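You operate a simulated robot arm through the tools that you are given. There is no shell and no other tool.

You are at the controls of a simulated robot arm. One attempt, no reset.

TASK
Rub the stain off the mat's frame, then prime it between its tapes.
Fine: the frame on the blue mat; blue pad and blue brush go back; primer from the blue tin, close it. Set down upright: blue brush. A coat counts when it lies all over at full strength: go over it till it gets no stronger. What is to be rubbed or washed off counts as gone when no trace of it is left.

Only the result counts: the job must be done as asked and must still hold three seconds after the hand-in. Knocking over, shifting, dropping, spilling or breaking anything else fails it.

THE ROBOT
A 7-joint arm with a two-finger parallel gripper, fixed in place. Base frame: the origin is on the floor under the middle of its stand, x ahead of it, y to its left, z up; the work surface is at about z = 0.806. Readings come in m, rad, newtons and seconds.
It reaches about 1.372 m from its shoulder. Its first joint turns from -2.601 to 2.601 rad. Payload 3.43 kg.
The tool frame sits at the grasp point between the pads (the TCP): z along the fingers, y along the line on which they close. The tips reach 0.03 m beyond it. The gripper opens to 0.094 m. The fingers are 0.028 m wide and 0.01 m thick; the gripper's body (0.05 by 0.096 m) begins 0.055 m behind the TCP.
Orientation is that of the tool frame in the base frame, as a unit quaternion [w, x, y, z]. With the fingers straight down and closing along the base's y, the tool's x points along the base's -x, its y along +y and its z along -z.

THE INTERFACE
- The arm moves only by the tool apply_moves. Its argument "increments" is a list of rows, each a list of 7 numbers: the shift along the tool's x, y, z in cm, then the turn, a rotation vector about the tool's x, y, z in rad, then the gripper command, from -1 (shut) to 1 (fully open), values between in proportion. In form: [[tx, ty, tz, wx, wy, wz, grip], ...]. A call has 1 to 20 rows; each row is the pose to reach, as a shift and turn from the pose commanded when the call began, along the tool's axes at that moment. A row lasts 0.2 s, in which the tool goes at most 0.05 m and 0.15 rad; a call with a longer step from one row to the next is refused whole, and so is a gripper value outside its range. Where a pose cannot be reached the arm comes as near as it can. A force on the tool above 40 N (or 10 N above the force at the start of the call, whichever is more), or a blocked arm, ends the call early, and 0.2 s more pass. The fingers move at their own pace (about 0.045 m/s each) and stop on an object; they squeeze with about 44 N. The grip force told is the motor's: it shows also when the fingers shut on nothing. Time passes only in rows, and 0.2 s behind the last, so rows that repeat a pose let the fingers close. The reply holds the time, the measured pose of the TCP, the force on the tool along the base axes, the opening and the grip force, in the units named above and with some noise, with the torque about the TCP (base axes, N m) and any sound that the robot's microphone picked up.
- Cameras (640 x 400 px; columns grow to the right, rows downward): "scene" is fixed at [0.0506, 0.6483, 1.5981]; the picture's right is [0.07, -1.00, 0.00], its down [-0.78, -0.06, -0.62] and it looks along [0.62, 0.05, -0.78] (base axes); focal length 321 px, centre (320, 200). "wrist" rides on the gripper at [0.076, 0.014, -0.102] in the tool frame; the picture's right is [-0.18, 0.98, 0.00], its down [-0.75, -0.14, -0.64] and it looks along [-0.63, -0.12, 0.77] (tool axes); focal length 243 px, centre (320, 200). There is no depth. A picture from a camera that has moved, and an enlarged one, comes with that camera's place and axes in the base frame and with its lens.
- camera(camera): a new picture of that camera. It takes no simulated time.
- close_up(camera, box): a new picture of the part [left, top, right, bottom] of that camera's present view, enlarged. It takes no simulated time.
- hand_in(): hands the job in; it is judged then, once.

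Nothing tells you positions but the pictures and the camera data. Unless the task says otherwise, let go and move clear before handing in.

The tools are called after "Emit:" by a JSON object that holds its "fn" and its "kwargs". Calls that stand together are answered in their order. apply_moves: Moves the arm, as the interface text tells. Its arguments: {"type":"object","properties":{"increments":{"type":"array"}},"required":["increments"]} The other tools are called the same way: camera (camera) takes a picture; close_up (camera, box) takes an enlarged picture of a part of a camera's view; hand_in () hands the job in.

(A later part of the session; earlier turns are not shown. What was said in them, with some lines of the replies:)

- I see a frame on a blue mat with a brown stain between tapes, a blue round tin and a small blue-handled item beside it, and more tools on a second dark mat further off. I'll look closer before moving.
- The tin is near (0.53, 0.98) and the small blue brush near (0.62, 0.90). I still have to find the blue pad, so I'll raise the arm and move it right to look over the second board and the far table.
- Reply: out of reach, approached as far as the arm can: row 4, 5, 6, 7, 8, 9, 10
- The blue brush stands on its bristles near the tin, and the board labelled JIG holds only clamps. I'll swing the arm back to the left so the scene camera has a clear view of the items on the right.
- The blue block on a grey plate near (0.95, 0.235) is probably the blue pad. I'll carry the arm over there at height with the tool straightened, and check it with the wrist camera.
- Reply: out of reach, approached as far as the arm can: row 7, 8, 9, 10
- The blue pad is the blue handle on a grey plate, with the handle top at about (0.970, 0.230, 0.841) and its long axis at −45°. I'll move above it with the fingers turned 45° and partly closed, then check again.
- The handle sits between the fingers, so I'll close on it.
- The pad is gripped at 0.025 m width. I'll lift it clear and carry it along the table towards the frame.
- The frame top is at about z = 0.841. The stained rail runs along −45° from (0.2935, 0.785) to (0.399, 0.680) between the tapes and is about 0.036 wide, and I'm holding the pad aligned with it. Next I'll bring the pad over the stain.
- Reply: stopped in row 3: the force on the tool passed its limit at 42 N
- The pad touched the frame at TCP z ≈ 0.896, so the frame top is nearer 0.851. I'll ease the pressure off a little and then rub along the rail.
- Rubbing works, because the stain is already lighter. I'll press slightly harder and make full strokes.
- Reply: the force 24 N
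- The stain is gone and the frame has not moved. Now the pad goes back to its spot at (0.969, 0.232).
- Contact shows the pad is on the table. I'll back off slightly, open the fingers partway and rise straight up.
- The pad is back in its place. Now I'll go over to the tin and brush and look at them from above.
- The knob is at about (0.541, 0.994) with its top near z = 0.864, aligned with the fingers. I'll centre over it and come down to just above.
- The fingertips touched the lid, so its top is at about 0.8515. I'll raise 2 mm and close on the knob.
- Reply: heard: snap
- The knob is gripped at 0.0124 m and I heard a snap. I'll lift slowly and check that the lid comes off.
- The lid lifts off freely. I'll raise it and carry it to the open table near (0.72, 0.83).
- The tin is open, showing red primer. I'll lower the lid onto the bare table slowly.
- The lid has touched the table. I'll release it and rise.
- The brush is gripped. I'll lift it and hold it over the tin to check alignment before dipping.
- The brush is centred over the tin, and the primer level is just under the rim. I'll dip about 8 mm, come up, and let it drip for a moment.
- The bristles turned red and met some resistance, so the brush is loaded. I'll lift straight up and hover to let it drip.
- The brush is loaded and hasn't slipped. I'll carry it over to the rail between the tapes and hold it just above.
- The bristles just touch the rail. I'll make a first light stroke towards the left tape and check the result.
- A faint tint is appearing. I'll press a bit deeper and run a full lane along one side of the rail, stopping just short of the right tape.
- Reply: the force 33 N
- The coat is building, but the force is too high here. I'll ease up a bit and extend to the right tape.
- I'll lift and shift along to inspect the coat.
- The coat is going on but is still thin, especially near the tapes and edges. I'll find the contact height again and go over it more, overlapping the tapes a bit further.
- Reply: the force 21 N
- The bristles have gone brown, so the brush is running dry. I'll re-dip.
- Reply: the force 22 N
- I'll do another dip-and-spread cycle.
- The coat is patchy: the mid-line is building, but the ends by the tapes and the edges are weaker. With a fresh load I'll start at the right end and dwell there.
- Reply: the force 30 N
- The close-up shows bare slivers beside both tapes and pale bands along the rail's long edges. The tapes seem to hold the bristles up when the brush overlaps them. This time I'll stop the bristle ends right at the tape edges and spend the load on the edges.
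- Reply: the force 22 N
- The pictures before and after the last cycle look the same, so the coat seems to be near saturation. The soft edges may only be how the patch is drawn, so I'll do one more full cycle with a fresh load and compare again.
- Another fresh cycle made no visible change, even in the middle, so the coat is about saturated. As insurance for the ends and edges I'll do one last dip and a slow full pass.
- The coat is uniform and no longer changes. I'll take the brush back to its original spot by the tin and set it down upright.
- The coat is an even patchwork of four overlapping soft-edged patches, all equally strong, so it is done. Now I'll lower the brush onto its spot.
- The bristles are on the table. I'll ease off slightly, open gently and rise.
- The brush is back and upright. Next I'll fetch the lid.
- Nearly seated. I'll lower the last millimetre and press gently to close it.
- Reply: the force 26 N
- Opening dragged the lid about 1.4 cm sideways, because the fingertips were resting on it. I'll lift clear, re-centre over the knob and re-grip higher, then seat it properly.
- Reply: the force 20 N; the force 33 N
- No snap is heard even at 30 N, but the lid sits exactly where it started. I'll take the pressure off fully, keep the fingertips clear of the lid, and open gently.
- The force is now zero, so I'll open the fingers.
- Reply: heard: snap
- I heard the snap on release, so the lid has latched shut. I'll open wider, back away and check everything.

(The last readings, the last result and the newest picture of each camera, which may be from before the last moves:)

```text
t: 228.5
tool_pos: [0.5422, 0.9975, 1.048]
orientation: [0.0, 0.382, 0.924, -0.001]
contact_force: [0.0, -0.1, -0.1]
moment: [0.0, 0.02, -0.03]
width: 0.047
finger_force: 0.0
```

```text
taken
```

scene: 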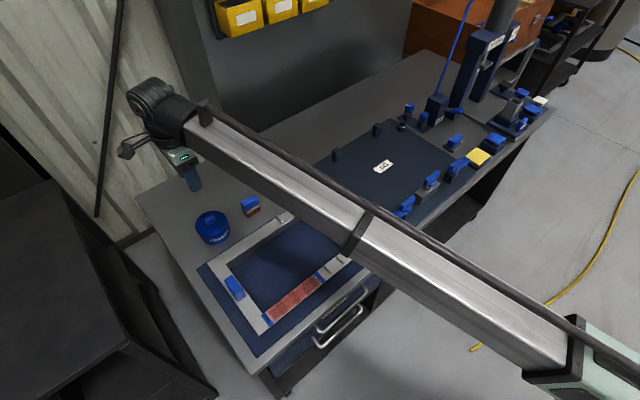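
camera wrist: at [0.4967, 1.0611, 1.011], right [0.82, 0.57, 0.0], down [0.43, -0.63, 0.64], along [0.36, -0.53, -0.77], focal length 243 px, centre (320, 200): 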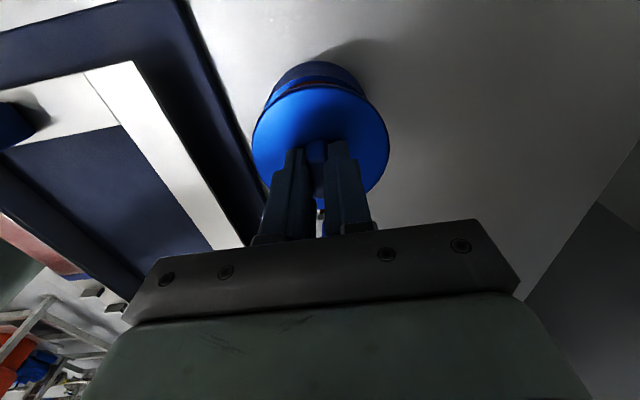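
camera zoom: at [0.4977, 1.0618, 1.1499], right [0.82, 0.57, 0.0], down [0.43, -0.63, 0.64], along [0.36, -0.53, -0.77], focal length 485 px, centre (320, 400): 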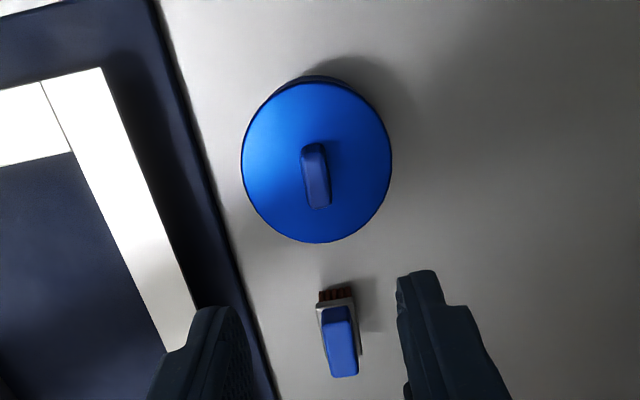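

Tin and brush match their starting positions. One last inspection of the primed rail, and a check for stray drips.

Emit:
{"fn": "close_up", "kwargs": {"camera": "scene", "box": [190, 190, 390, 360]}}

Emit:
{"fn": "close_up", "kwargs": {"camera": "scene", "box": [260, 262, 335, 330]}}

Emit:
{"fn": "close_up", "kwargs": {"camera": "scene", "box": [430, 115, 510, 175]}}

```text
2.35 times, centred on (290, 275) of scene
camera zoom: at [0.0506, 0.6483, 1.5981], right [0.07, -1.0, 0.0], down [-0.78, -0.06, -0.62], along [0.62, 0.05, -0.78], focal length 755 px, centre (391, 24)
```

zoom: 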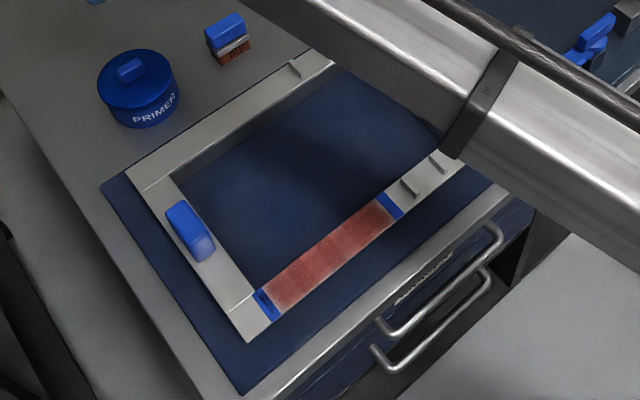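

```text
5.88 times, centred on (298, 296) of scene
camera zoom: at [0.0506, 0.6483, 1.5981], right [0.07, -1.0, 0.0], down [-0.78, -0.06, -0.62], along [0.62, 0.05, -0.78], focal length 1888 px, centre (452, -365)
```

zoom: 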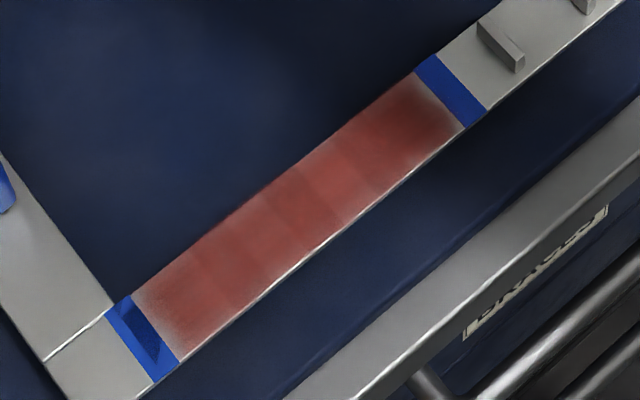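

```text
6.67 times, centred on (470, 145) of scene
camera zoom: at [0.0506, 0.6483, 1.5981], right [0.07, -1.0, 0.0], down [-0.78, -0.06, -0.62], along [0.62, 0.05, -0.78], focal length 2140 px, centre (-680, 567)
```

zoom: 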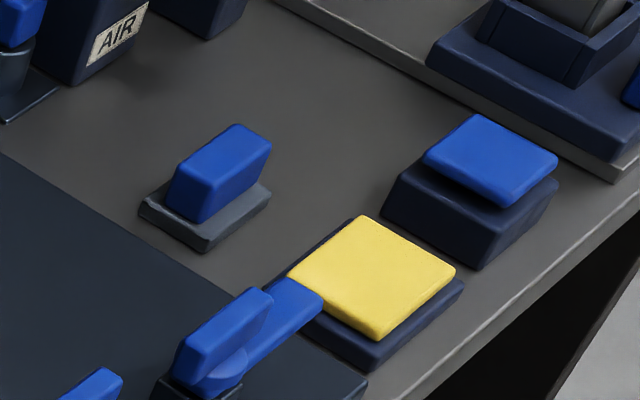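

Every part of the job checks out in the pictures:
- **Stain:** rubbed off, with no trace showing before I primed over it.
- **Coat:** lies evenly between the tapes and stopped getting stronger over the last passes.
- **Pad and brush:** back in their spots, with the brush upright.
- **Tin:** the lid snapped shut.
- **Frame:** not moved.

The gripper is empty and clear, so I'm handing in.

Emit:
{"fn": "hand_in", "kwargs": {}}

```text
The job is handed in.
```

I've handed the job in. I don't have a verdict yet, so this is what the last pictures show:

- **Stain:** rubbed off the frame with the blue pad, with no trace visible before I primed.
- **Primer:** covers the rail between the two tapes. The last dip-and-brush passes made no visible difference. The coat looks softer right beside the tapes and along the rail's edges. I took that as how the picture is drawn, because more brushing there changed nothing, but I can't rule out a thinner coat in those strips.
- **Blue pad:** back in its original spot.
- **Blue brush:** standing upright on its bristles where it started, with the bristles still red with primer.
- **Blue tin:** closed. My first try dragged the lid about 1.4 cm sideways as I let go. I gripped it again, recentred it and pressed it down, and it snapped when I released it.
- **Everything else:** the frame and the other items I checked look unmoved, and I saw no drips. The gripper was open and clear above the tin at hand-in.
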